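You operate a simulated robot arm through the tools that you are given. There is no shell and no other tool. Be economical: measure what you need, move in short steps, check, and stop when the job is done.

Carry out the task below with a simulated two-armed robot. There is one attempt and no reset: what you move stays moved.

Task
Sort the spools on the blue bench: the full one on a free rack pin, the empty one away.
Fine: the empty one goes in the third drawer, shut again; the low one stays.
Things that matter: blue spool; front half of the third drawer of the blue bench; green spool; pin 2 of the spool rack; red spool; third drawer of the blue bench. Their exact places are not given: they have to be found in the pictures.

The check looks at the end state, three seconds after you hand in, the way a careful person would. Anything else that was tipped, shoved, dropped, spilled or broken makes it a failure.

Robot
Two 7-joint arms with fingered hands on one trunk, on a base that drives. Base frame: it is fixed to the floor where the robot stands at the start and does not move with it; the origin is under the middle of the robot, x ahead of it, y to its left, z up; the surface under the hand at the start is at about z = 850. Lengths are in mm, angles in degrees, forces in N, time in s.
The left shoulder is at the start at [70, 157, 1239], the right one opposite. With the tool pointing down near the work surface each hand reaches from about 300 to 900 mm from the robot's upright axis, wherever it stands, measured 20 degrees to its own side. Places, roughly: front half of the third drawer of the blue bench [600, -100, 400]; pin 2 of the spool rack [700, -200, 900]; third drawer of the blue bench [600, -100, 500]. Payload 5 kg a hand.
The tool frame of a hand sits at the grasp point between the pads (the TCP): z along the fingers, y along the line on which they close. The tips reach 31 mm beyond it. Largest opening 156 mm; the body of the gripper starts 88 mm behind the TCP. The gripper is a hand of 4 fingers: y runs from the thumb to the fingers, the wrist lies at [0, 0, -249] in the tool frame, and closing takes about 1.5 s.
Orientation is told as [roll, pitch, yaw] about the base's x, y, z axes, in that order, counted from this pose: with the fingers straight down and closing along the base's y, the tool's x points along the base's -x, its y along +y and its z along -z.

Tools
- The arms move only by the tool arm_command. It takes "left_moves", "right_moves" or both (then of equal length, played together; a hand with none holds still); each is a list of rows, each a list of 6 numbers: the shift along the base's x, y, z in units of 100 mm (1.0 is 100 mm), then the turn, a rotation vector about the base's x, y, z in units of 90 degrees (1.0 is 90 degrees). In form: [[dx, dy, dz, ax, ay, az], ...]. A call has 1 to 20 rows; each row is the pose to reach, as a shift and turn from the pose commanded when the call began. "left_fingers" and "right_fingers" are, for a hand that has rows, the gripper command, from -1 (fully open) to 1 (shut), values between in proportion, set as the call begins (left out, the last holds). A call with a number of a shift or a turn outside -1 to 1 is refused whole. Each row takes 0.2 s and may step no farther than 50 mm and 8.6 degrees from the row before; otherwise, or with a gripper value out of range, the whole call is refused. A pose out of reach is approached as far as the arm can. The call stops where the force on the tool passes 40 N (or 10 N more than at its start, if that is more) or the arm is blocked; 0.2 s more then pass. Each finger travels about 108 mm/s and halts on what it meets, pressing with about 29 N; the grip force reading is that of the motor and also rises with nothing between the fingers. The clock runs only during rows and for 0.2 s after the last one: add rows that repeat a pose to give the fingers time. The reply holds the time, the measured pose of the TCP, the force on the tool along the base axes, the opening and the grip force, in the units named above and with some noise, with the torque about the TCP (base axes, N m) and any sound that the robot's microphone picked up.
- Cameras (640 x 400 px; columns grow to the right, rows downward): "scene" is now at [113.7, 13.4, 1431.8]; the picture's right is [0.19, -0.98, 0.00], its down [-0.87, -0.17, -0.45] and it looks along [0.45, 0.09, -0.89] (base axes); focal length 214 px, centre (320, 200). "left" rides on the left gripper at [-72, 2, -111] in its tool frame; the picture's right is [-0.02, -1.00, 0.00], its down [0.84, -0.02, -0.54] and it looks along [0.54, -0.01, 0.84] (tool axes); focal length 234 px, centre (320, 200). "right" rides on the right gripper at [72, 2, -111] in its tool frame; the picture's right is [-0.02, 1.00, 0.00], its down [-0.84, -0.02, -0.54] and it looks along [-0.54, -0.01, 0.84] (tool axes); focal length 234 px, centre (320, 200).
- get_image(camera): a new picture of that camera. It takes no simulated time.
- raise_lower(by): slides the trunk up (or, below 0, down) by that many mm; the arms and the scene camera ride with it, the base frame stays. It gives what a move gives, with no picture.
- roll_base(legs): drives the robot by 1 to 6 legs, each [ahead, turn to the left] in mm and degrees, along the robot's own axes; the way and the turn of a leg run together, so that a leg with both is an arc; at most 1500 mm and 180 degrees a leg. The arms and the cameras ride along, it lands a little off, and it stops where it bumps. It gives what a move gives.
- grasp_type(shape, hand): the hand has 4 fingers and takes this shape, open, in about a second: jaw (thumb against the fingers, like two jaws); tri (thumb and two fingers); tip (a fingertip pinch); poke (one finger out to press); point (the index stretched); flat (the hand flat); cup (the hand cupped); fist (a fist). The gripper value then closes the fingers along that shape, each until it touches; the sizes above hold for jaw. It gives what a move gives, with no picture.
- head_to(pan, tilt): turns the head with the scene camera to pan (to the left, within 86 degrees either way) and tilt (down, from -29 to 69), counted from straight ahead of the robot. It gives what a move gives.
- point_at(camera, pixels): for up to 12 pixels [column, row] of the newest picture of that camera ("zoom" is the newest enlarged one), the place [x, y, z] in the base frame of the surface seen there, good to about 2 mm. It takes no simulated time.
- zoom(camera, box): a new picture of the part [left, top, right, bottom] of that camera's present view, enlarged. It takes no simulated time.
- sign_off(): hands the job in; it is judged then, once.

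Go step by step. Measure first, check grasps and placings, and put right what went wrong. The budget is 80 turns and 78 pictures, counting those below and the enlarged ones. Unless the task says otherwise, let go and move clear before handing in, and close with one line.

The tools are called after ">>>" as a command line: name --argument value ..., lists and objects as JSON in quotes. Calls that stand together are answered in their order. arm_command: Moves the arms, as the interface text tells. Its arguments: {"type":"object","properties":{"left_moves":{"type":"array","items":{"type":"array","items":{"type":"number"}}},"left_fingers":{"type":"number"},"right_moves":{"type":"array","items":{"type":"array","items":{"type":"number"}}},"right_fingers":{"type":"number"}},"required":[]} The other tools are called the same way: raise_lower (by) slides the trunk up or down; grasp_type (shape, hand) gives the hand a shape; roll_base (legs) drives the base; head_to (pan, tilt) turns the head that bears the scene camera; get_image (camera) takes a picture; point_at (camera, pixels) gives the place of the surface under pixels of a picture; zoom (camera, box) takes an enlarged picture of a part of a camera's view; sign_off () hands the job in.

At the start:

```text
time_s: 0.0
left_tool_pos: [601.1, 434.2, 1076.7]
left_tool_rot: [0.0, 0.0, 0.1]
left_contact_force: [0.3, 0.7, -0.3]
left_torque: [0.01, -0.04, 0.01]
left_gripper_width: 155.9
left_finger_force: 0.0
left_shape: jaw
right_tool_pos: [588.7, -185.8, 1176.5]
right_tool_rot: [0.0, 0.0, -0.1]
right_contact_force: [0.0, -0.3, -0.8]
right_torque: [0.01, -0.01, -0.02]
right_gripper_width: 155.9
right_finger_force: 0.2
right_shape: jaw
trunk travel left (down, up): [-625.0, 315.0]
robot x, y, heading: [-3.1, 2.6, 0.1]
head pan, tilt: [11.1, 63.0]
```

scene: 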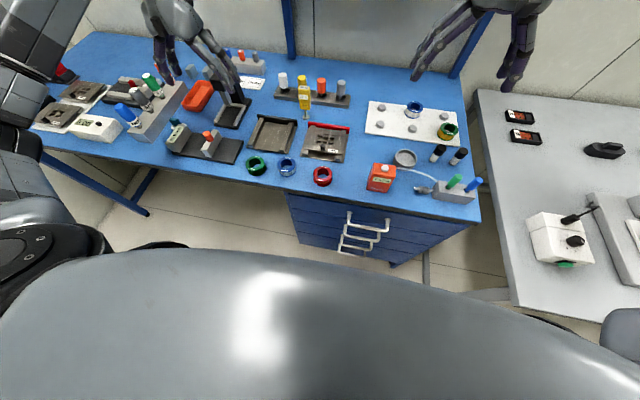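
right: 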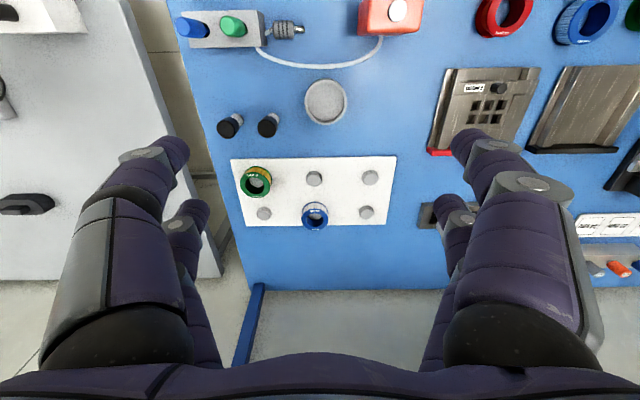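
left: 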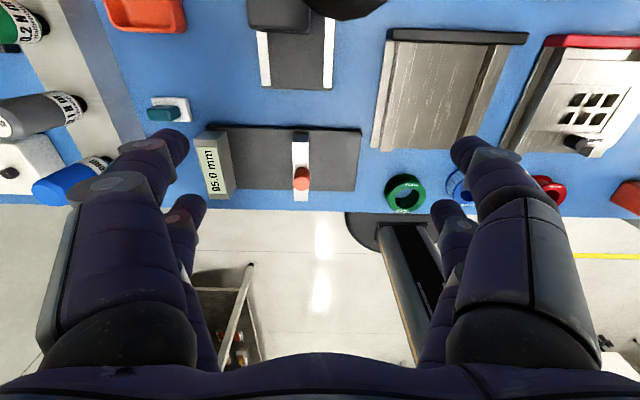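

The scene shows three loose spools near the front edge, green (257,166), blue (288,168) and red (323,177), and a white pin rack at (410,120). I'll zoom in to see how full each spool is and which pins are labelled.

>>> zoom --camera "scene" --box '[230, 140, 350, 200]'

>>> zoom --camera "scene" --box '[350, 90, 490, 180]'

>>> zoom --camera "scene" --box '[280, 180, 480, 280]'

>>> zoom --camera "right" --box '[220, 140, 420, 240]'

```text
5.33 times, centred on (290, 170) of scene
```

zoom: 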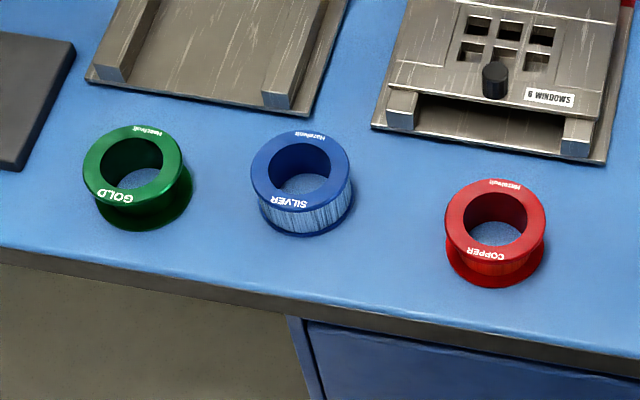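

```text
4.44 times, centred on (420, 135) of scene
```

zoom: 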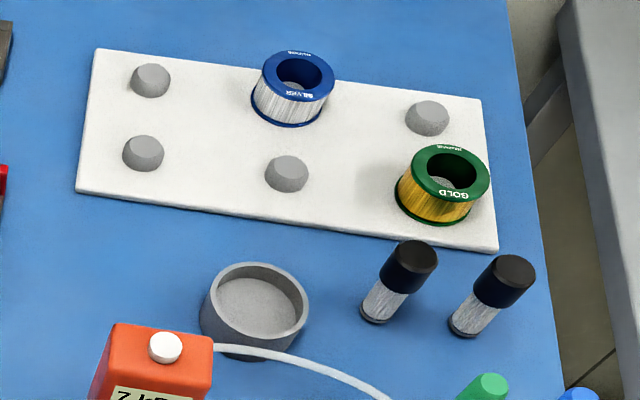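

```text
3.20 times, centred on (380, 230) of scene
```

zoom: 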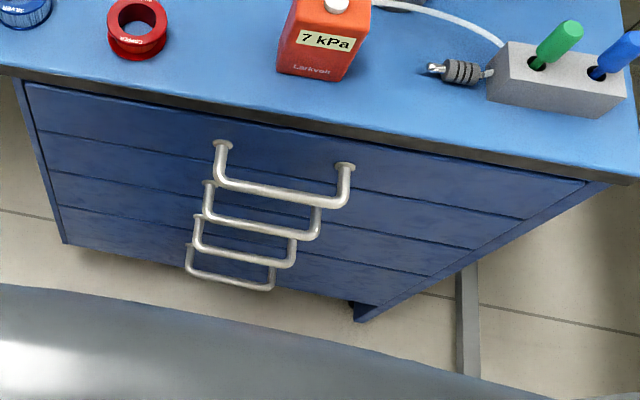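

```text
3.20 times, centred on (320, 190) of right
```

zoom: 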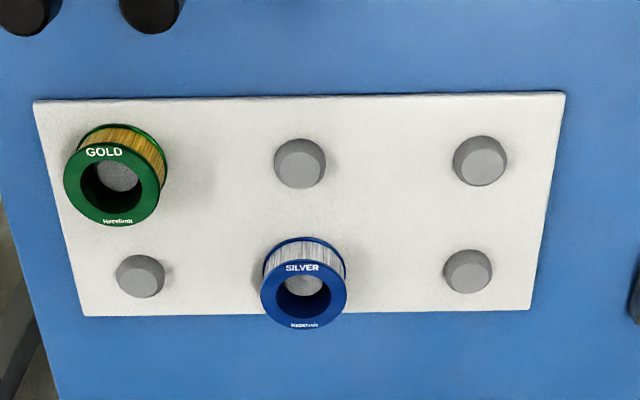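

Green GOLD looks bare, while blue SILVER and red COPPER need a closer look. I'll zoom in tighter and measure positions.

>>> zoom --camera "scene" --box '[270, 152, 340, 192]'

>>> zoom --camera "left" --box '[380, 160, 580, 220]'

>>> point_at --camera "right" --pixels '[[314, 178], [371, 177], [366, 212], [264, 213], [316, 208], [257, 181], [330, 170], [350, 200], [239, 159], [395, 157]]'

>>> point_at --camera "scene" --pixels '[[257, 168], [288, 170], [323, 178], [357, 212], [388, 220], [345, 232], [380, 238], [341, 242], [371, 247], [339, 248], [366, 254], [300, 215]]'

```text
9.14 times, centred on (305, 172) of scene
```

zoom: 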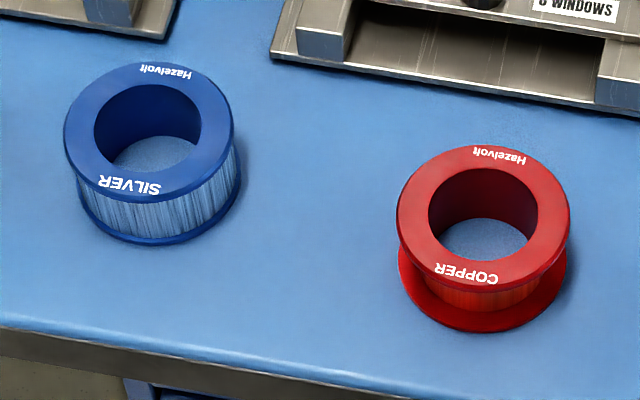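

```text
3.20 times, centred on (480, 190) of left
```

zoom: 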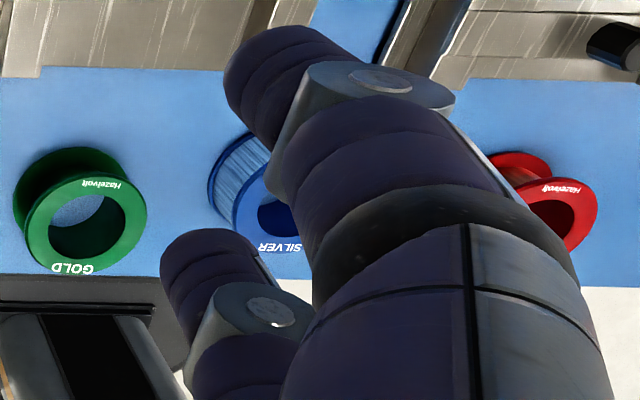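

```text
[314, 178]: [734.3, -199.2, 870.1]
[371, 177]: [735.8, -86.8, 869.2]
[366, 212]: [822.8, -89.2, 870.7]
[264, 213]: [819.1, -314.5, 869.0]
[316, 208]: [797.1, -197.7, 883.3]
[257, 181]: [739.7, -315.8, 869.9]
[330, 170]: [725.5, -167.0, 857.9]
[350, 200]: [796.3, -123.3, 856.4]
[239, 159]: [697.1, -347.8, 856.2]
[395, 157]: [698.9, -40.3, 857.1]
```

```text
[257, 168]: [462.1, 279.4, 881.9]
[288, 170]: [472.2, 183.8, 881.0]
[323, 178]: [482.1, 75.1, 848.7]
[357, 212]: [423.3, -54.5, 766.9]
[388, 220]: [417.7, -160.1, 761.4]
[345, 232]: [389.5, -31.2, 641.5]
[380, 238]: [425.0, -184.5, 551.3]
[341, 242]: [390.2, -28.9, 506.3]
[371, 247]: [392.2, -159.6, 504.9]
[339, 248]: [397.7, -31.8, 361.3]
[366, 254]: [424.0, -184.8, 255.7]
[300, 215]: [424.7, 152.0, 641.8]
```

Blue is wound full, red is low, and green is bare. That means blue goes on the pin and green goes in drawer 3. I'll measure the spool rims and the target pin precisely.

>>> zoom --camera "scene" --box '[240, 148, 310, 192]'

>>> zoom --camera "right" --box '[270, 155, 360, 211]'

```text
9.09 times, centred on (275, 170) of scene
```

zoom: 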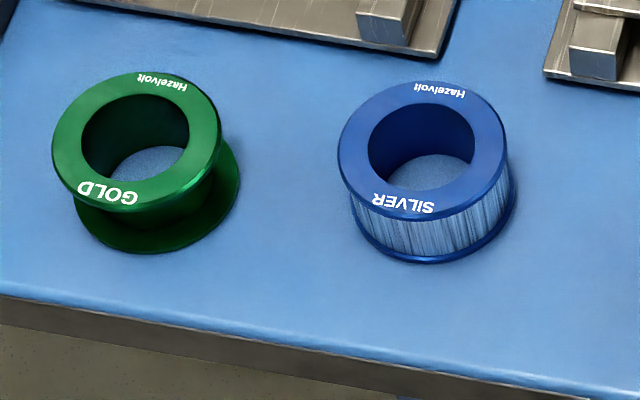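

```text
7.11 times, centred on (315, 183) of right
```

zoom: 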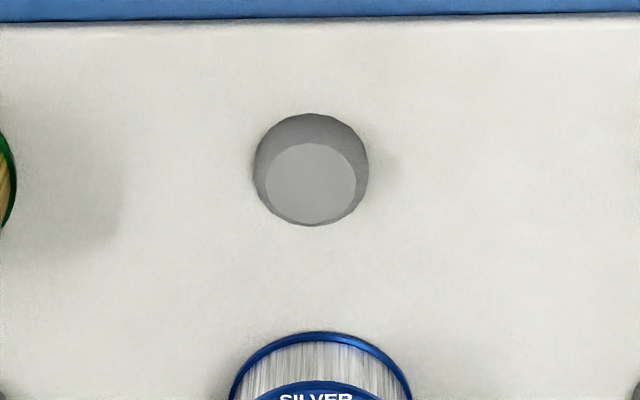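

The newest zoom is the right camera's, showing the pin at (311,170). I'll measure the pin there first.

>>> point_at --camera "zoom" --pixels '[[311, 183], [269, 183], [352, 183], [311, 146], [311, 220], [257, 165], [365, 165], [311, 118], [311, 100]]'

>>> zoom --camera "scene" --box '[240, 148, 310, 192]'

```text
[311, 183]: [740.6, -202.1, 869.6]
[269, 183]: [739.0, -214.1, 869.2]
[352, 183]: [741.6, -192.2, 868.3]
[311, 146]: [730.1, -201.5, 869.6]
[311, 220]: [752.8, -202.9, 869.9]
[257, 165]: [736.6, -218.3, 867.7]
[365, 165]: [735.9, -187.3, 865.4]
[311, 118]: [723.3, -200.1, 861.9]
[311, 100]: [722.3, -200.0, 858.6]
```

```text
9.09 times, centred on (275, 170) of scene
```

zoom: 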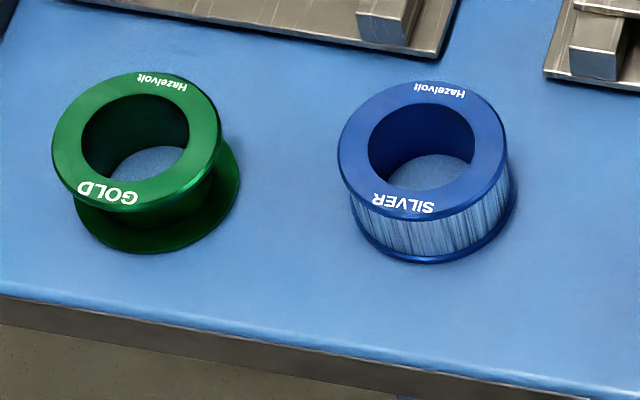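

Pin 2 is centred near (741,-202), is about 30 mm across at its base, and has its top at z≈869.5. Next come the spool rims.

>>> point_at --camera "zoom" --pixels '[[341, 148], [501, 145], [422, 84], [421, 214], [375, 143], [469, 140], [56, 145], [217, 140], [137, 76], [138, 207], [422, 175], [420, 300]]'

```text
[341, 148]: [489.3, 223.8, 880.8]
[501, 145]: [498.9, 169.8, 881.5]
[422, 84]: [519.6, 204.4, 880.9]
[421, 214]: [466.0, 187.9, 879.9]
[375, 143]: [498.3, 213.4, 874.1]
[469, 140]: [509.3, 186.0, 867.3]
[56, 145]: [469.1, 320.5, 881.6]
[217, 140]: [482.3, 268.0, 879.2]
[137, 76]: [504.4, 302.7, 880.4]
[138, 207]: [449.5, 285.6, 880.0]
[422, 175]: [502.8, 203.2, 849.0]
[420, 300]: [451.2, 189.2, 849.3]
```

Blue's centre is (493.5,196.5) and green's is (476.4,294.2), each about 56 mm across with tops at z 881. I'll move the right hand toward blue at height.

>>> arm_command --right_moves '[[-0.1, 0.33, 0, 0, 0, 0], [-0.2, 0.67, 0, 0, 0, 0], [-0.25, 1.0, 0, 0, 0, 0]]' --right_fingers -0.1

>>> arm_command --right_moves '[[-0.1, 0.33, 0, 0, 0, 0], [-0.2, 0.67, 0, 0, 0, 0], [-0.25, 1.0, 0, 0, 0, 0]]'

>>> arm_command --right_moves '[[-0.1, 0.33, 0, 0, 0, 0], [-0.2, 0.67, 0, 0, 0, 0], [-0.25, 1.0, 0, 0, 0, 0]]'

```text
time_s: 0.8
left_tool_pos: [601.1, 433.7, 1076.9]
left_tool_rot: [-0.2, 0.0, 0.0]
left_contact_force: [0.1, 0.3, 0.0]
left_torque: [-0.01, -0.01, 0.0]
left_gripper_width: 155.9
left_finger_force: 0.1
left_shape: jaw
right_tool_pos: [564.6, -84.5, 1177.2]
right_tool_rot: [-0.1, 0.0, 0.0]
right_contact_force: [0.3, -0.6, -0.7]
right_torque: [-0.04, 0.02, -0.01]
right_gripper_width: 86.0
right_finger_force: 0.0
right_shape: jaw
trunk travel left (down, up): [-625.0, 315.0]
robot x, y, heading: [-1.7, -3.0, -0.0]
head pan, tilt: [11.1, 63.0]
```

```text
time_s: 1.6
left_tool_pos: [599.7, 433.8, 1077.4]
left_tool_rot: [0.0, -0.1, 0.0]
left_contact_force: [-0.7, 0.5, -0.2]
left_torque: [0.01, -0.03, -0.02]
left_gripper_width: 155.9
left_finger_force: 0.1
left_shape: jaw
right_tool_pos: [538.2, 15.6, 1176.5]
right_tool_rot: [0.1, -0.1, 0.0]
right_contact_force: [0.5, -0.4, 0.8]
right_torque: [-0.04, 0.0, 0.02]
right_gripper_width: 86.3
right_finger_force: 0.0
right_shape: jaw
trunk travel left (down, up): [-625.0, 315.0]
robot x, y, heading: [-0.2, 1.6, -0.1]
head pan, tilt: [11.1, 63.0]
```

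```text
time_s: 2.4
left_tool_pos: [600.3, 434.5, 1077.8]
left_tool_rot: [0.0, 0.0, 0.0]
left_contact_force: [-0.1, 0.0, 0.7]
left_torque: [-0.07, -0.02, 0.02]
left_gripper_width: 155.8
left_finger_force: 0.1
left_shape: jaw
right_tool_pos: [513.7, 114.8, 1177.1]
right_tool_rot: [-0.1, -0.1, 0.0]
right_contact_force: [0.5, 0.5, -0.2]
right_torque: [-0.05, -0.01, -0.01]
right_gripper_width: 86.4
right_finger_force: 0.1
right_shape: jaw
trunk travel left (down, up): [-625.0, 315.0]
robot x, y, heading: [-0.7, 3.0, -0.1]
head pan, tilt: [11.1, 63.0]
```

The right hand is at (513.7,114.8,1177). I'll move over blue, down to about z 980, and take a picture.

>>> arm_command --right_moves '[[-0.1, 0.4, -0.2, 0, 0, 0], [-0.2, 0.82, -0.4, 0, 0, 0], [-0.2, 0.82, -0.85, 0, 0, 0], [-0.2, 0.82, -1.0, 0, 0, 0]]'

>>> arm_command --right_moves '[[0, 0, -0.5, 0, 0, 0], [0, 0, -1.0, 0, 0, 0]]'

>>> get_image --camera "right"

>>> get_image --camera "scene"

```text
time_s: 3.4
left_tool_pos: [599.6, 434.7, 1077.8]
left_tool_rot: [0.0, 0.1, 0.0]
left_contact_force: [0.2, 1.2, 0.2]
left_torque: [-0.03, 0.0, -0.02]
left_gripper_width: 156.1
left_finger_force: 0.1
left_shape: jaw
right_tool_pos: [490.7, 197.8, 1075.8]
right_tool_rot: [-0.2, 0.0, 0.0]
right_contact_force: [-0.9, -0.1, -0.1]
right_torque: [0.02, -0.01, 0.02]
right_gripper_width: 86.2
right_finger_force: 0.0
right_shape: jaw
trunk travel left (down, up): [-625.0, 315.0]
robot x, y, heading: [0.6, 0.6, -0.0]
head pan, tilt: [11.1, 63.0]
```

```text
time_s: 4.0
left_tool_pos: [599.3, 435.2, 1077.3]
left_tool_rot: [0.0, 0.0, 0.0]
left_contact_force: [0.9, 0.1, 0.0]
left_torque: [0.0, 0.03, 0.02]
left_gripper_width: 156.0
left_finger_force: 0.1
left_shape: jaw
right_tool_pos: [492.2, 196.7, 976.5]
right_tool_rot: [-0.1, 0.0, 0.0]
right_contact_force: [0.5, 0.3, 0.5]
right_torque: [0.0, 0.0, 0.04]
right_gripper_width: 86.1
right_finger_force: 0.1
right_shape: jaw
trunk travel left (down, up): [-625.0, 315.0]
robot x, y, heading: [1.5, 0.9, -0.2]
head pan, tilt: [11.1, 63.0]
```

```text
65 pictures are left
```

right: 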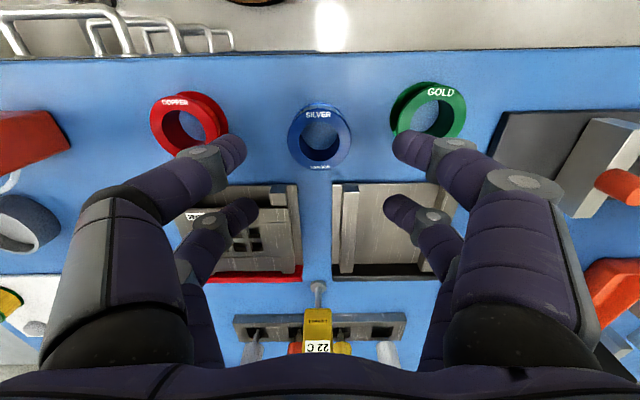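

```text
64 pictures are left
```

scene: 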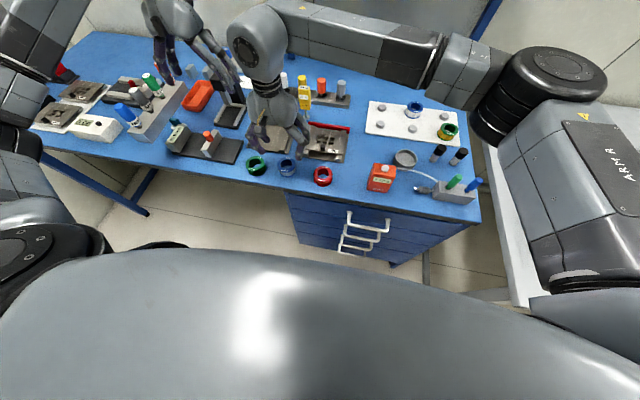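

The hand at (492,197,976) sits over blue, and the four fingertips straddle it. I'll narrow the opening to about 68 mm to clear green, then descend to TCP z≈886.

>>> arm_command --right_moves '[[0, 0, 0, 0, 0, 0], [0, -0.01, -0.2, 0, 0, 0], [0, -0.01, -0.4, 0, 0, 0], [0, -0.01, -0.55, 0, 0, 0]]' --right_fingers 0.13

>>> get_image --camera "right"

```text
time_s: 5.0
left_tool_pos: [600.2, 434.7, 1077.5]
left_tool_rot: [0.0, 0.0, 0.0]
left_contact_force: [0.6, -0.8, -0.2]
left_torque: [0.02, 0.04, -0.01]
left_gripper_width: 156.1
left_finger_force: 0.1
left_shape: jaw
right_tool_pos: [493.8, 194.4, 920.8]
right_tool_rot: [0.0, 0.0, 0.0]
right_contact_force: [0.4, -0.4, -0.1]
right_torque: [-0.01, 0.02, -0.02]
right_gripper_width: 68.2
right_finger_force: 0.1
right_shape: jaw
trunk travel left (down, up): [-625.0, 315.0]
robot x, y, heading: [-0.7, -0.3, -0.0]
head pan, tilt: [11.1, 63.0]
```

```text
63 pictures are left
```

right: 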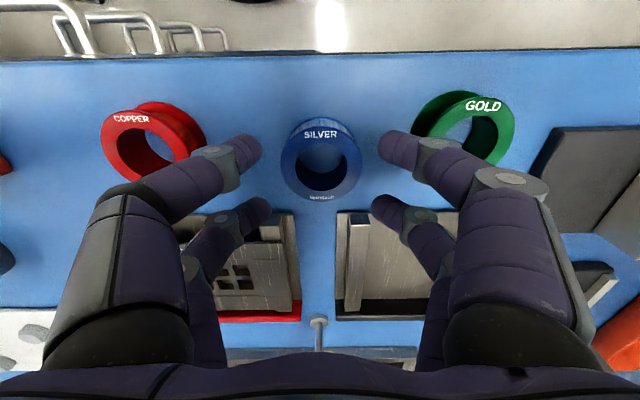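

Blue's centre is (321,160), between fingertips at 261 and 379, so the hand is centred. I'll narrow slightly to keep clear of green and go down to 886.

>>> arm_command --right_moves '[[0, 0, 0, 0, 0, 0], [0, 0, -0.15, 0, 0, 0], [0, 0, -0.25, 0, 0, 0], [0, 0, -0.35, 0, 0, 0]]' --right_fingers 0.18

>>> get_image --camera "right"

```text
time_s: 6.0
left_tool_pos: [599.7, 433.5, 1076.9]
left_tool_rot: [0.0, 0.0, 0.0]
left_contact_force: [-0.4, -0.3, 0.1]
left_torque: [0.0, 0.0, -0.04]
left_gripper_width: 156.2
left_finger_force: 0.0
left_shape: jaw
right_tool_pos: [493.1, 194.2, 884.9]
right_tool_rot: [0.0, 0.1, 0.0]
right_contact_force: [-0.4, 0.0, 0.1]
right_torque: [-0.02, -0.02, 0.02]
right_gripper_width: 64.5
right_finger_force: 0.0
right_shape: jaw
trunk travel left (down, up): [-625.0, 315.0]
robot x, y, heading: [-2.8, -2.5, -0.3]
head pan, tilt: [11.1, 63.0]
```

```text
62 pictures are left
```

right: 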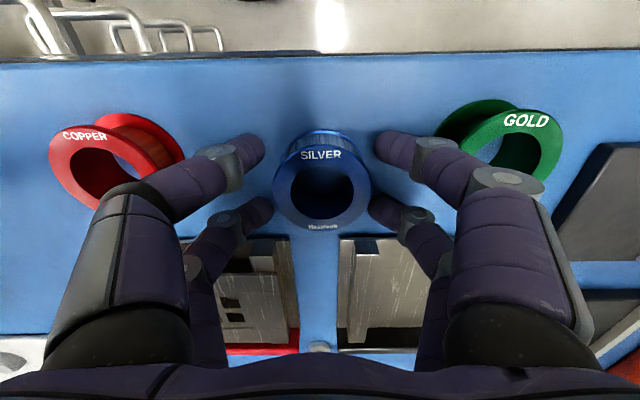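

The fingers are around blue with clear space to green and red, so I'll close.

>>> arm_command --right_moves '[[0, 0, 0, 0, 0, 0], [0, 0, 0, 0, 0, 0], [0, 0, 0, 0, 0, 0], [0, 0, 0, 0, 0, 0], [0, 0, 0, 0, 0, 0]]' --right_fingers 1

>>> arm_command --right_moves '[[0, 0, 0.1, 0, 0, 0], [0, 0, 0.3, 0, 0, 0], [0, 0, 0.65, 0, 0, 0], [0, 0, 1.0, 0, 0, 0]]'

>>> get_image --camera "right"

```text
time_s: 7.2
left_tool_pos: [600.4, 434.4, 1077.3]
left_tool_rot: [-0.1, -0.1, 0.0]
left_contact_force: [-0.4, -0.2, -0.5]
left_torque: [0.03, -0.01, 0.01]
left_gripper_width: 156.0
left_finger_force: 0.1
left_shape: jaw
right_tool_pos: [491.6, 194.5, 885.6]
right_tool_rot: [0.0, 0.0, 0.0]
right_contact_force: [-0.2, -0.7, 0.0]
right_torque: [0.01, -0.02, 0.0]
right_gripper_width: 37.0
right_finger_force: 29.2
right_shape: jaw
trunk travel left (down, up): [-625.0, 315.0]
robot x, y, heading: [1.8, 0.4, 0.2]
head pan, tilt: [11.1, 63.0]
```

```text
time_s: 8.2
left_tool_pos: [598.7, 434.3, 1077.1]
left_tool_rot: [0.0, 0.0, 0.1]
left_contact_force: [-0.4, -0.3, -0.3]
left_torque: [-0.01, -0.02, 0.02]
left_gripper_width: 156.0
left_finger_force: 0.2
left_shape: jaw
right_tool_pos: [492.0, 195.7, 985.7]
right_tool_rot: [0.0, 0.0, 0.0]
right_contact_force: [0.0, 0.1, -0.6]
right_torque: [-0.01, -0.01, 0.0]
right_gripper_width: 36.8
right_finger_force: 28.7
right_shape: jaw
trunk travel left (down, up): [-625.0, 315.0]
robot x, y, heading: [-1.8, -0.1, -0.0]
head pan, tilt: [11.1, 63.0]
```

```text
61 pictures are left
```

right: 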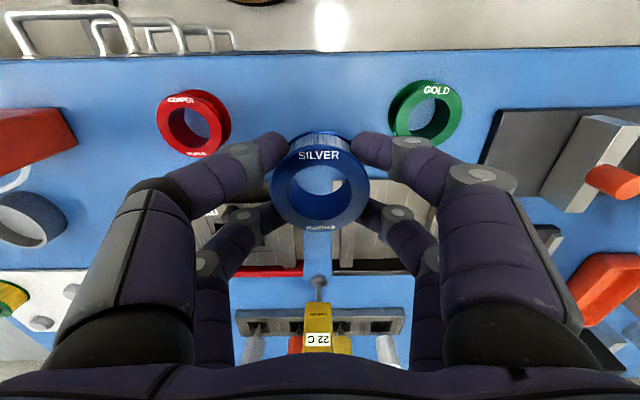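

Blue is lifted, with its centre at (320,187). I'll measure its rim relative to the hand.

>>> point_at --camera "right" --pixels '[[274, 183], [366, 183], [320, 144], [320, 226], [320, 163], [320, 216], [290, 187], [350, 187]]'

```text
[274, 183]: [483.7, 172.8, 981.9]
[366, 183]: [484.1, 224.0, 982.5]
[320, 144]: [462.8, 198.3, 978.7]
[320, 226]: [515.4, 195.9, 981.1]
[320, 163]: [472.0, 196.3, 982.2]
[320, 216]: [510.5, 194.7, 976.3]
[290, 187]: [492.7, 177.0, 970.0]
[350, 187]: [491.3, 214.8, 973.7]
```

The spool is centred on the TCP within about 1.5 mm, and its top sits about 3.5 mm below the TCP. I'll raise it and carry it to pin 2.

>>> arm_command --right_moves '[[0, -0.05, 0.45, 0, 0, 0], [0.15, -0.3, 0.8, 0, 0, 0], [0.4, -0.65, 1.0, 0, 0, 0], [0.62, -1.0, 1.0, 0, 0, 0]]'

>>> arm_command --right_moves '[[0.2, -0.33, 0, 0, 0, 0], [0.4, -0.67, 0, 0, 0, 0], [0.62, -1.0, 0, 0, 0, 0]]'

>>> arm_command --right_moves '[[0.2, -0.33, 0, 0, 0, 0], [0.4, -0.67, 0, 0, 0, 0], [0.62, -1.0, 0, 0, 0, 0]]' --left_moves '[[-0.2, -0.25, 0, 0, 0, 0], [-0.4, -0.5, 0, 0, 0, 0], [-0.62, -0.7, 0, 0, 0, 0]]' --left_fingers 0.0

>>> arm_command --right_moves '[[0.2, -0.33, 0, 0, 0, 0], [0.4, -0.67, 0, 0, 0, 0], [0.62, -0.98, 0, 0, 0, 0]]' --left_moves '[[-0.2, -0.25, 0, 0, 0, 0], [-0.4, -0.5, -0.3, 0, 0, 0], [-0.62, -0.7, -0.6, 0, 0, 0]]'

>>> get_image --camera "right"

>>> get_image --camera "left"

```text
time_s: 9.2
left_tool_pos: [599.7, 432.8, 1076.3]
left_tool_rot: [0.2, 0.1, 0.0]
left_contact_force: [0.1, -0.5, 0.3]
left_torque: [0.01, 0.01, 0.05]
left_gripper_width: 155.8
left_finger_force: 0.0
left_shape: jaw
right_tool_pos: [556.6, 94.0, 1087.4]
right_tool_rot: [0.1, 0.0, 0.0]
right_contact_force: [0.0, 0.9, -0.2]
right_torque: [0.04, -0.02, 0.0]
right_gripper_width: 36.5
right_finger_force: 28.7
right_shape: jaw
trunk travel left (down, up): [-625.0, 315.0]
robot x, y, heading: [2.6, -4.5, 0.0]
head pan, tilt: [11.1, 63.0]
```

```text
time_s: 10.0
left_tool_pos: [600.2, 434.3, 1078.1]
left_tool_rot: [0.0, 0.0, 0.0]
left_contact_force: [-0.2, -0.4, 0.2]
left_torque: [0.01, 0.0, 0.01]
left_gripper_width: 156.1
left_finger_force: 0.0
left_shape: jaw
right_tool_pos: [618.7, -3.8, 1086.2]
right_tool_rot: [0.0, 0.1, 0.1]
right_contact_force: [0.4, -0.5, -0.8]
right_torque: [-0.01, 0.01, -0.04]
right_gripper_width: 36.5
right_finger_force: 29.0
right_shape: jaw
trunk travel left (down, up): [-625.0, 315.0]
robot x, y, heading: [-2.5, -3.9, 0.0]
head pan, tilt: [11.1, 63.0]
```

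```text
time_s: 10.8
left_tool_pos: [536.9, 360.9, 1078.6]
left_tool_rot: [0.1, 0.0, 0.0]
left_contact_force: [0.4, -0.6, 0.2]
left_torque: [0.0, -0.01, -0.03]
left_gripper_width: 78.4
left_finger_force: 0.0
left_shape: jaw
right_tool_pos: [679.6, -106.0, 1087.6]
right_tool_rot: [0.0, 0.1, -0.1]
right_contact_force: [0.0, -0.7, -0.5]
right_torque: [0.03, 0.02, 0.0]
right_gripper_width: 36.6
right_finger_force: 29.3
right_shape: jaw
trunk travel left (down, up): [-625.0, 315.0]
robot x, y, heading: [-1.1, 5.1, -0.0]
head pan, tilt: [11.1, 63.0]
```

```text
time_s: 11.6
left_tool_pos: [478.1, 291.0, 1017.2]
left_tool_rot: [0.0, 0.0, 0.0]
left_contact_force: [-0.8, -0.3, -0.4]
left_torque: [0.01, -0.01, -0.01]
left_gripper_width: 78.3
left_finger_force: 0.1
left_shape: jaw
right_tool_pos: [742.3, -203.0, 1087.8]
right_tool_rot: [0.0, 0.1, 0.1]
right_contact_force: [-0.3, -0.9, 0.1]
right_torque: [-0.01, 0.02, -0.04]
right_gripper_width: 36.5
right_finger_force: 28.8
right_shape: jaw
trunk travel left (down, up): [-625.0, 315.0]
robot x, y, heading: [1.0, -3.8, 0.0]
head pan, tilt: [11.1, 63.0]
```

```text
60 pictures are left
```

right: 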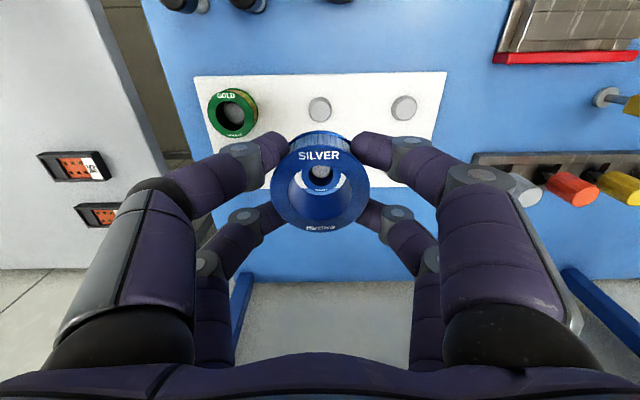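

```text
59 pictures are left
```

left: 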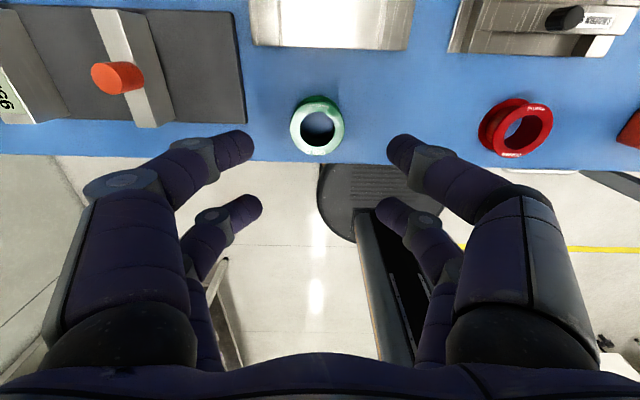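

Blue hangs over the rack, with pin 2 visible at (319,107). I'll recheck the pin's centre from this viewpoint and descend partway. The left hand is over green.

>>> point_at --camera "right" --pixels '[[320, 108], [310, 108], [329, 108], [320, 100], [320, 116], [403, 107]]'

>>> arm_command --right_moves '[[0, 0, -0.4, 0, 0, 0], [0, 0, -0.8, 0, 0, 0], [0, 0, -1.0, 0, 0, 0]]'

>>> get_image --camera "right"

```text
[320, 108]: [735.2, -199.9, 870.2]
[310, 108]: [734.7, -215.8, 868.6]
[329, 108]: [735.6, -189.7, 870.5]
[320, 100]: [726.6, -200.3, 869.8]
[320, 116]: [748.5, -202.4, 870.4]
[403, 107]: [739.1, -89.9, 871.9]
```

```text
time_s: 12.4
left_tool_pos: [478.2, 291.1, 1017.6]
left_tool_rot: [-0.1, 0.1, 0.0]
left_contact_force: [0.5, 0.5, -0.6]
left_torque: [0.01, 0.02, -0.03]
left_gripper_width: 78.7
left_finger_force: 0.1
left_shape: jaw
right_tool_pos: [741.1, -202.5, 988.3]
right_tool_rot: [0.1, 0.0, 0.0]
right_contact_force: [-0.3, -0.3, -0.2]
right_torque: [0.01, 0.02, -0.01]
right_gripper_width: 36.5
right_finger_force: 28.9
right_shape: jaw
trunk travel left (down, up): [-625.0, 315.0]
robot x, y, heading: [2.4, 1.4, -0.3]
head pan, tilt: [11.1, 63.0]
```

```text
58 pictures are left
```

right: 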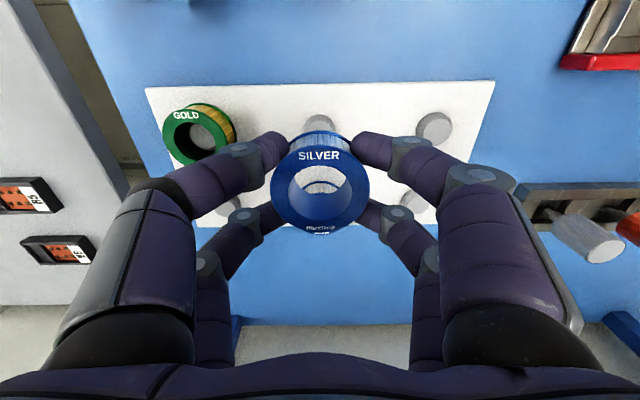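

The line-up still holds. I'll descend to z≈913, just above the pin top, and look again.

>>> arm_command --right_moves '[[0, 0, -0.3, 0, 0, 0], [0, 0, -0.55, 0, 0, 0], [0, 0, -0.73, 0, 0, 0], [0, 0, -0.73, 0, 0, 0]]'

>>> get_image --camera "right"

>>> zoom --camera "scene" --box '[360, 80, 480, 155]'

```text
time_s: 13.4
left_tool_pos: [478.0, 291.8, 1017.2]
left_tool_rot: [0.0, 0.1, -0.1]
left_contact_force: [-0.7, -0.5, -0.6]
left_torque: [-0.03, -0.06, 0.03]
left_gripper_width: 78.2
left_finger_force: 0.0
left_shape: jaw
right_tool_pos: [741.1, -201.2, 914.1]
right_tool_rot: [-0.1, 0.0, 0.0]
right_contact_force: [0.3, 0.0, -0.2]
right_torque: [-0.01, -0.01, 0.03]
right_gripper_width: 36.2
right_finger_force: 29.4
right_shape: jaw
trunk travel left (down, up): [-625.0, 315.0]
robot x, y, heading: [1.0, -0.5, 0.1]
head pan, tilt: [11.1, 63.0]
```

```text
57 pictures are left
```

right: 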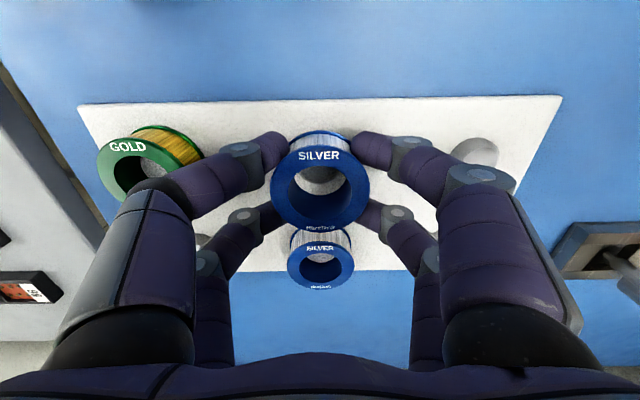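

```text
5.33 times, centred on (420, 118) of scene
```

zoom: 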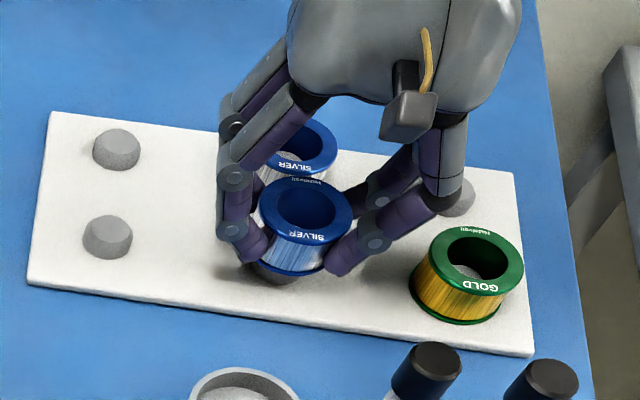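

The pin shows centred in the bore at (320,182). I'll lower slowly to seat it.

>>> arm_command --right_moves '[[0, 0, -0.06, 0, 0, 0], [0, 0, -0.11, 0, 0, 0], [0, 0, -0.16, 0, 0, 0], [0, 0, -0.2, 0, 0, 0], [0, 0, -0.2, 0, 0, 0]]'

>>> zoom --camera "scene" --box '[360, 80, 480, 155]'

>>> point_at --camera "zoom" --pixels '[[350, 215], [300, 255], [300, 190]]'

```text
time_s: 14.6
left_tool_pos: [478.8, 292.3, 1017.5]
left_tool_rot: [-0.1, -0.1, 0.0]
left_contact_force: [-0.1, -0.3, -0.5]
left_torque: [-0.02, -0.02, -0.01]
left_gripper_width: 78.4
left_finger_force: 0.0
left_shape: jaw
right_tool_pos: [740.4, -203.0, 895.1]
right_tool_rot: [0.1, 0.0, 0.0]
right_contact_force: [0.2, 0.0, -0.8]
right_torque: [0.01, 0.01, 0.0]
right_gripper_width: 36.3
right_finger_force: 28.8
right_shape: jaw
trunk travel left (down, up): [-625.0, 315.0]
robot x, y, heading: [-1.7, -1.3, -0.1]
head pan, tilt: [11.1, 63.0]
```

```text
5.33 times, centred on (420, 118) of scene
```

zoom: 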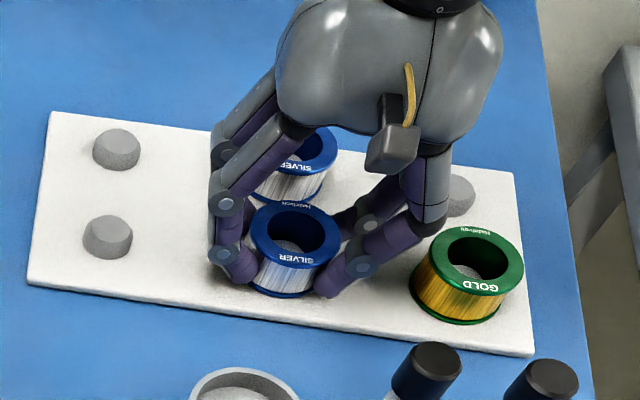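

```text
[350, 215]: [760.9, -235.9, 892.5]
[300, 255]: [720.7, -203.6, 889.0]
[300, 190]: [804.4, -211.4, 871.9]
```

The spool has gone over the pin with its top at about 889, almost seated, and no force reading. I'll lower a few mm more and open modestly.

>>> arm_command --right_moves '[[0, 0, -0.02, 0, 0, 0], [0, 0, -0.03, 0, 0, 0]]'

>>> arm_command --right_moves '[[0, 0, 0, 0, 0, 0], [0, 0, 0, 0, 0, 0], [0, 0, 0, 0, 0, 0]]' --right_fingers 0.15

>>> arm_command --right_moves '[[0, 0, 0.2, 0, 0, 0], [0, 0, 0.5, 0, 0, 0], [0, 0, 1, 0, 0, 0]]'

>>> get_image --camera "right"

>>> zoom --camera "scene" --box '[360, 80, 480, 155]'

```text
time_s: 15.2
left_tool_pos: [476.7, 291.7, 1017.2]
left_tool_rot: [0.0, 0.0, 0.0]
left_contact_force: [0.1, -0.7, -0.3]
left_torque: [0.01, -0.02, -0.02]
left_gripper_width: 78.6
left_finger_force: 0.1
left_shape: jaw
right_tool_pos: [741.2, -203.2, 893.7]
right_tool_rot: [0.0, -0.2, -0.1]
right_contact_force: [0.6, -1.0, 10.7]
right_torque: [-0.09, 0.1, -0.01]
right_gripper_width: 36.5
right_finger_force: 29.0
right_shape: jaw
trunk travel left (down, up): [-625.0, 315.0]
robot x, y, heading: [-3.7, -2.2, -0.0]
head pan, tilt: [11.1, 63.0]
```

```text
time_s: 16.0
left_tool_pos: [478.3, 292.0, 1017.7]
left_tool_rot: [0.1, 0.0, -0.1]
left_contact_force: [0.6, -0.1, 0.7]
left_torque: [-0.01, 0.01, 0.04]
left_gripper_width: 78.6
left_finger_force: 0.0
left_shape: jaw
right_tool_pos: [739.7, -202.2, 891.8]
right_tool_rot: [0.1, 0.0, 0.0]
right_contact_force: [-0.5, -0.8, 4.1]
right_torque: [0.06, -0.07, 0.0]
right_gripper_width: 65.1
right_finger_force: 0.2
right_shape: jaw
trunk travel left (down, up): [-625.0, 315.0]
robot x, y, heading: [-0.4, 2.7, -0.1]
head pan, tilt: [11.1, 63.0]
```

```text
time_s: 16.8
left_tool_pos: [477.2, 292.1, 1018.3]
left_tool_rot: [-0.1, 0.0, 0.0]
left_contact_force: [-1.0, 0.2, -0.2]
left_torque: [-0.03, 0.0, 0.03]
left_gripper_width: 78.3
left_finger_force: 0.2
left_shape: jaw
right_tool_pos: [742.4, -200.7, 992.1]
right_tool_rot: [0.0, 0.0, 0.0]
right_contact_force: [0.8, 0.0, -0.7]
right_torque: [0.01, -0.02, 0.04]
right_gripper_width: 65.6
right_finger_force: 0.2
right_shape: jaw
trunk travel left (down, up): [-625.0, 315.0]
robot x, y, heading: [-0.6, -1.0, 0.1]
head pan, tilt: [11.1, 63.0]
```

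```text
54 pictures are left
```

right: 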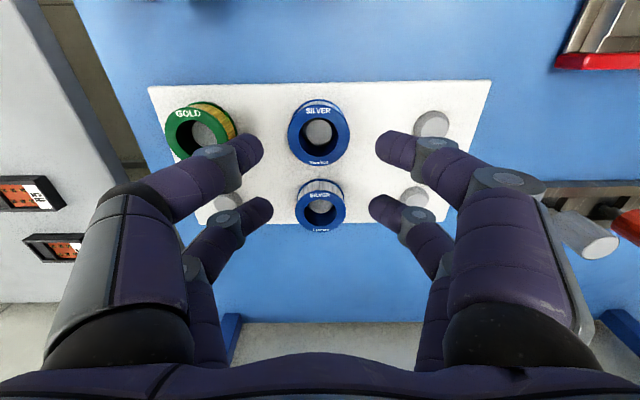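

```text
5.33 times, centred on (420, 118) of scene
```

zoom: 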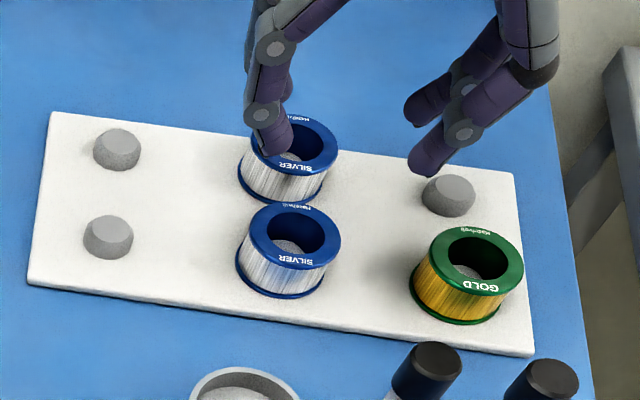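

Blue is seated on pin 2, level, with the pin visible in the bore. Next is green with the left hand, so I'll check the slate edge near its finger path first.

>>> get_image --camera "left"

>>> point_at --camera "left" --pixels '[[243, 118], [238, 60], [215, 118], [292, 125], [342, 125], [317, 100], [317, 153]]'

```text
52 pictures are left
```

left: 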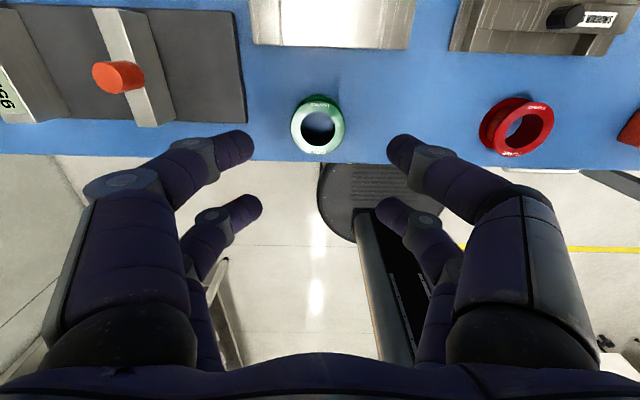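

```text
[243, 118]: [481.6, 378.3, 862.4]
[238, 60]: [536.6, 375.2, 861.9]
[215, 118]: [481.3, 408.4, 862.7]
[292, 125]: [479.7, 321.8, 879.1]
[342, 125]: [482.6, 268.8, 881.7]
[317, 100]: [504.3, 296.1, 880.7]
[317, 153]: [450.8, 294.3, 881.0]
```

Green's centre is about (477.5,295), and the slate edge at y=375 is clear. I'll lower the left hand over it and grasp.

>>> arm_command --left_moves '[[0, 0.03, -0.4, 0, 0, 0], [0, 0.03, -0.8, 0, 0, 0], [0, 0.03, -0.8, 0, 0, 0]]' --left_fingers 0.08

>>> get_image --camera "left"

```text
time_s: 17.6
left_tool_pos: [477.3, 295.1, 938.3]
left_tool_rot: [0.1, 0.0, 0.0]
left_contact_force: [-0.8, -1.0, -0.6]
left_torque: [0.02, 0.03, 0.02]
left_gripper_width: 72.3
left_finger_force: 0.0
left_shape: jaw
right_tool_pos: [742.2, -202.1, 992.8]
right_tool_rot: [0.0, 0.0, 0.0]
right_contact_force: [0.8, -0.9, 0.0]
right_torque: [0.02, 0.01, -0.01]
right_gripper_width: 65.6
right_finger_force: 0.0
right_shape: jaw
trunk travel left (down, up): [-625.0, 315.0]
robot x, y, heading: [1.6, 0.0, 0.3]
head pan, tilt: [11.1, 63.0]
```

```text
51 pictures are left
```

left: 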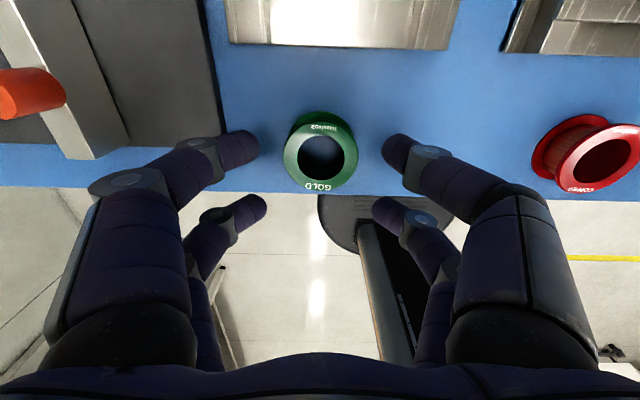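

Green's centre at (321,150) sits between fingertips at 259 and 382. I'll descend, close and lift.

>>> arm_command --left_moves '[[0, 0, -0.2, 0, 0, 0], [0, 0, -0.4, 0, 0, 0], [0, 0, -0.53, 0, 0, 0], [0, 0, -0.53, 0, 0, 0]]'

>>> arm_command --left_moves '[[0, 0, 0, 0, 0, 0], [0, 0, 0, 0, 0, 0], [0, 0, 0, 0, 0, 0], [0, 0, 0, 0, 0, 0], [0, 0, 0, 0, 0, 0]]' --left_fingers 1

>>> arm_command --left_moves '[[0, 0, 0.1, 0, 0, 0], [0, 0, 0.3, 0, 0, 0], [0, 0, 0.65, 0, 0, 0], [0, 0, 1.0, 0, 0, 0]]' --right_moves '[[0, 0, 0.3, 0, 0, 0], [0, 0, 0.6, 0, 0, 0], [-0.3, 0, 0.9, 0, 0, 0], [-0.6, 0, 1.0, 0, 0, 0]]'

>>> get_image --camera "left"

```text
time_s: 18.6
left_tool_pos: [476.5, 294.5, 885.9]
left_tool_rot: [0.0, 0.0, 0.0]
left_contact_force: [-0.7, 0.2, -0.8]
left_torque: [-0.03, 0.0, 0.01]
left_gripper_width: 72.3
left_finger_force: 0.0
left_shape: jaw
right_tool_pos: [741.7, -202.0, 992.4]
right_tool_rot: [0.0, -0.1, -0.1]
right_contact_force: [-0.2, 0.0, 1.6]
right_torque: [0.03, -0.02, -0.01]
right_gripper_width: 65.9
right_finger_force: 0.0
right_shape: jaw
trunk travel left (down, up): [-625.0, 315.0]
robot x, y, heading: [1.3, -1.0, 0.1]
head pan, tilt: [11.1, 63.0]
```

```text
time_s: 19.8
left_tool_pos: [475.9, 295.5, 885.9]
left_tool_rot: [0.0, -0.1, 0.0]
left_contact_force: [-0.1, -0.1, -0.4]
left_torque: [0.04, -0.01, -0.01]
left_gripper_width: 37.0
left_finger_force: 29.6
left_shape: jaw
right_tool_pos: [741.6, -201.6, 993.4]
right_tool_rot: [0.0, 0.0, -0.1]
right_contact_force: [-0.3, -0.7, 0.5]
right_torque: [-0.03, 0.02, 0.0]
right_gripper_width: 65.9
right_finger_force: 0.0
right_shape: jaw
trunk travel left (down, up): [-625.0, 315.0]
robot x, y, heading: [-1.2, 0.6, 0.1]
head pan, tilt: [11.1, 63.0]
```

```text
time_s: 20.8
left_tool_pos: [473.6, 296.0, 985.4]
left_tool_rot: [0.0, 0.0, 0.0]
left_contact_force: [0.2, -0.8, -0.8]
left_torque: [0.04, -0.01, 0.02]
left_gripper_width: 36.5
left_finger_force: 29.0
left_shape: jaw
right_tool_pos: [680.2, -203.6, 1092.3]
right_tool_rot: [-0.1, 0.1, 0.0]
right_contact_force: [-0.9, -0.1, 0.8]
right_torque: [0.0, -0.02, 0.01]
right_gripper_width: 66.0
right_finger_force: 0.1
right_shape: jaw
trunk travel left (down, up): [-625.0, 315.0]
robot x, y, heading: [3.2, 2.6, -0.0]
head pan, tilt: [11.1, 63.0]
```

```text
50 pictures are left
```

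left: 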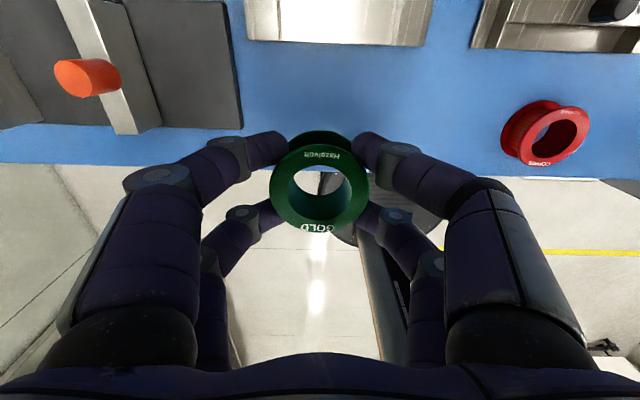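

Green is held. Before backing up to make room for the drawer, I'll look to both sides to check the floor is clear.

>>> head_to --pan 86 --tilt 50

>>> get_image --camera "scene"

>>> head_to --pan -86 --tilt 50

>>> get_image --camera "scene"

```text
time_s: 22.3
left_tool_pos: [475.8, 297.4, 984.6]
left_tool_rot: [0.0, 0.0, 0.0]
left_contact_force: [0.0, 0.1, -0.5]
left_torque: [-0.02, 0.02, 0.01]
left_gripper_width: 36.5
left_finger_force: 29.0
left_shape: jaw
right_tool_pos: [682.4, -201.5, 1091.4]
right_tool_rot: [0.0, -0.1, 0.0]
right_contact_force: [0.4, -0.4, 0.2]
right_torque: [0.0, -0.01, 0.0]
right_gripper_width: 65.8
right_finger_force: 0.0
right_shape: jaw
trunk travel left (down, up): [-625.0, 315.0]
robot x, y, heading: [1.4, 0.1, -0.1]
head pan, tilt: [85.9, 50.0]
```

```text
49 pictures are left
```

scene: 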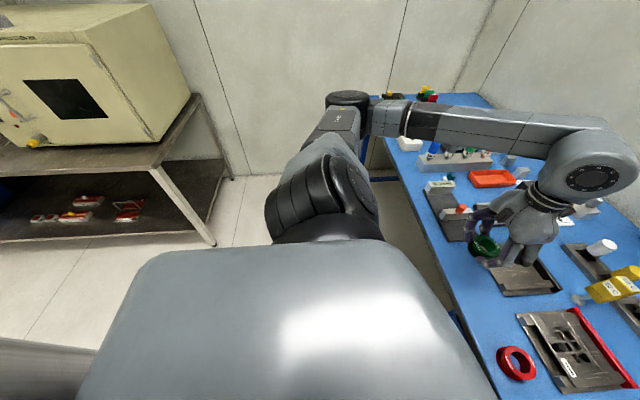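

```text
time_s: 24.9
left_tool_pos: [476.7, 295.9, 984.9]
left_tool_rot: [0.0, 0.0, -0.1]
left_contact_force: [0.2, -0.2, 0.0]
left_torque: [0.01, 0.01, -0.03]
left_gripper_width: 36.7
left_finger_force: 29.1
left_shape: jaw
right_tool_pos: [681.1, -202.0, 1091.7]
right_tool_rot: [0.0, 0.0, 0.1]
right_contact_force: [0.6, 0.2, 0.4]
right_torque: [0.01, 0.03, 0.03]
right_gripper_width: 65.9
right_finger_force: 0.1
right_shape: jaw
trunk travel left (down, up): [-625.0, 315.0]
robot x, y, heading: [-0.4, -2.0, -0.1]
head pan, tilt: [-85.9, 50.0]
```

```text
48 pictures are left
```

scene: 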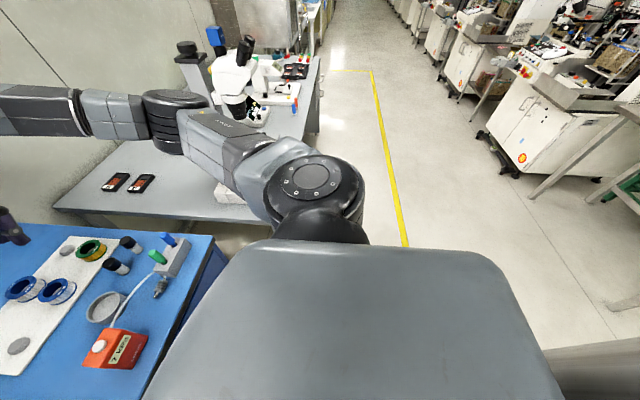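

A grey surface shows at the bottom right (600,370), behind the robot. I'll measure how far away it is.

>>> point_at --camera "scene" --pixels '[[600, 365], [630, 355], [570, 385], [630, 390], [600, 310], [400, 230]]'

```text
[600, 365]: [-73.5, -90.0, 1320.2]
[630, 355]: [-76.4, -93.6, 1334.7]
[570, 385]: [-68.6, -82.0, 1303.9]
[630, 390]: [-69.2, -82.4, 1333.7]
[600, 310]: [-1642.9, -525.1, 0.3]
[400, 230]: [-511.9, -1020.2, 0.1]
```

That is the robot's own body, and the floor behind is clear to beyond x=-1600. I'll back up 420 mm and look at the drawers.

>>> roll_base --legs '[[-420, 0]]'

>>> head_to --pan -5 --tilt 50

>>> get_image --camera "scene"

```text
time_s: 27.5
left_tool_pos: [48.8, 295.9, 984.5]
left_tool_rot: [0.0, 0.1, -0.1]
left_contact_force: [0.1, 0.4, 0.2]
left_torque: [0.04, -0.02, -0.02]
left_gripper_width: 36.5
left_finger_force: 29.3
left_shape: jaw
right_tool_pos: [254.0, -203.0, 1092.6]
right_tool_rot: [0.0, 0.0, 0.0]
right_contact_force: [-0.5, 0.1, 0.8]
right_torque: [-0.03, -0.01, 0.0]
right_gripper_width: 65.6
right_finger_force: 0.1
right_shape: jaw
trunk travel left (down, up): [-625.0, 315.0]
robot x, y, heading: [-424.7, 3.9, 0.3]
head pan, tilt: [-85.9, 50.0]
```

```text
time_s: 29.0
left_tool_pos: [49.2, 295.9, 984.1]
left_tool_rot: [-0.1, 0.0, -0.1]
left_contact_force: [0.7, 0.3, 0.5]
left_torque: [-0.01, 0.0, 0.03]
left_gripper_width: 36.4
left_finger_force: 29.2
left_shape: jaw
right_tool_pos: [255.5, -202.9, 1091.5]
right_tool_rot: [0.0, 0.1, -0.1]
right_contact_force: [1.1, 0.7, 0.8]
right_torque: [-0.03, 0.02, 0.0]
right_gripper_width: 65.8
right_finger_force: 0.0
right_shape: jaw
trunk travel left (down, up): [-625.0, 315.0]
robot x, y, heading: [-432.4, 0.4, -0.0]
head pan, tilt: [-5.0, 50.0]
```

```text
47 pictures are left
```

scene: 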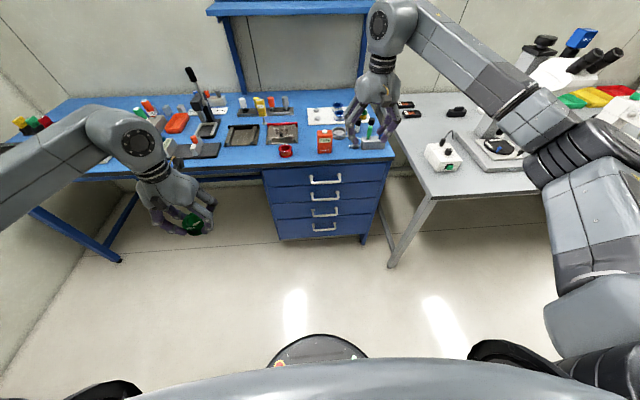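

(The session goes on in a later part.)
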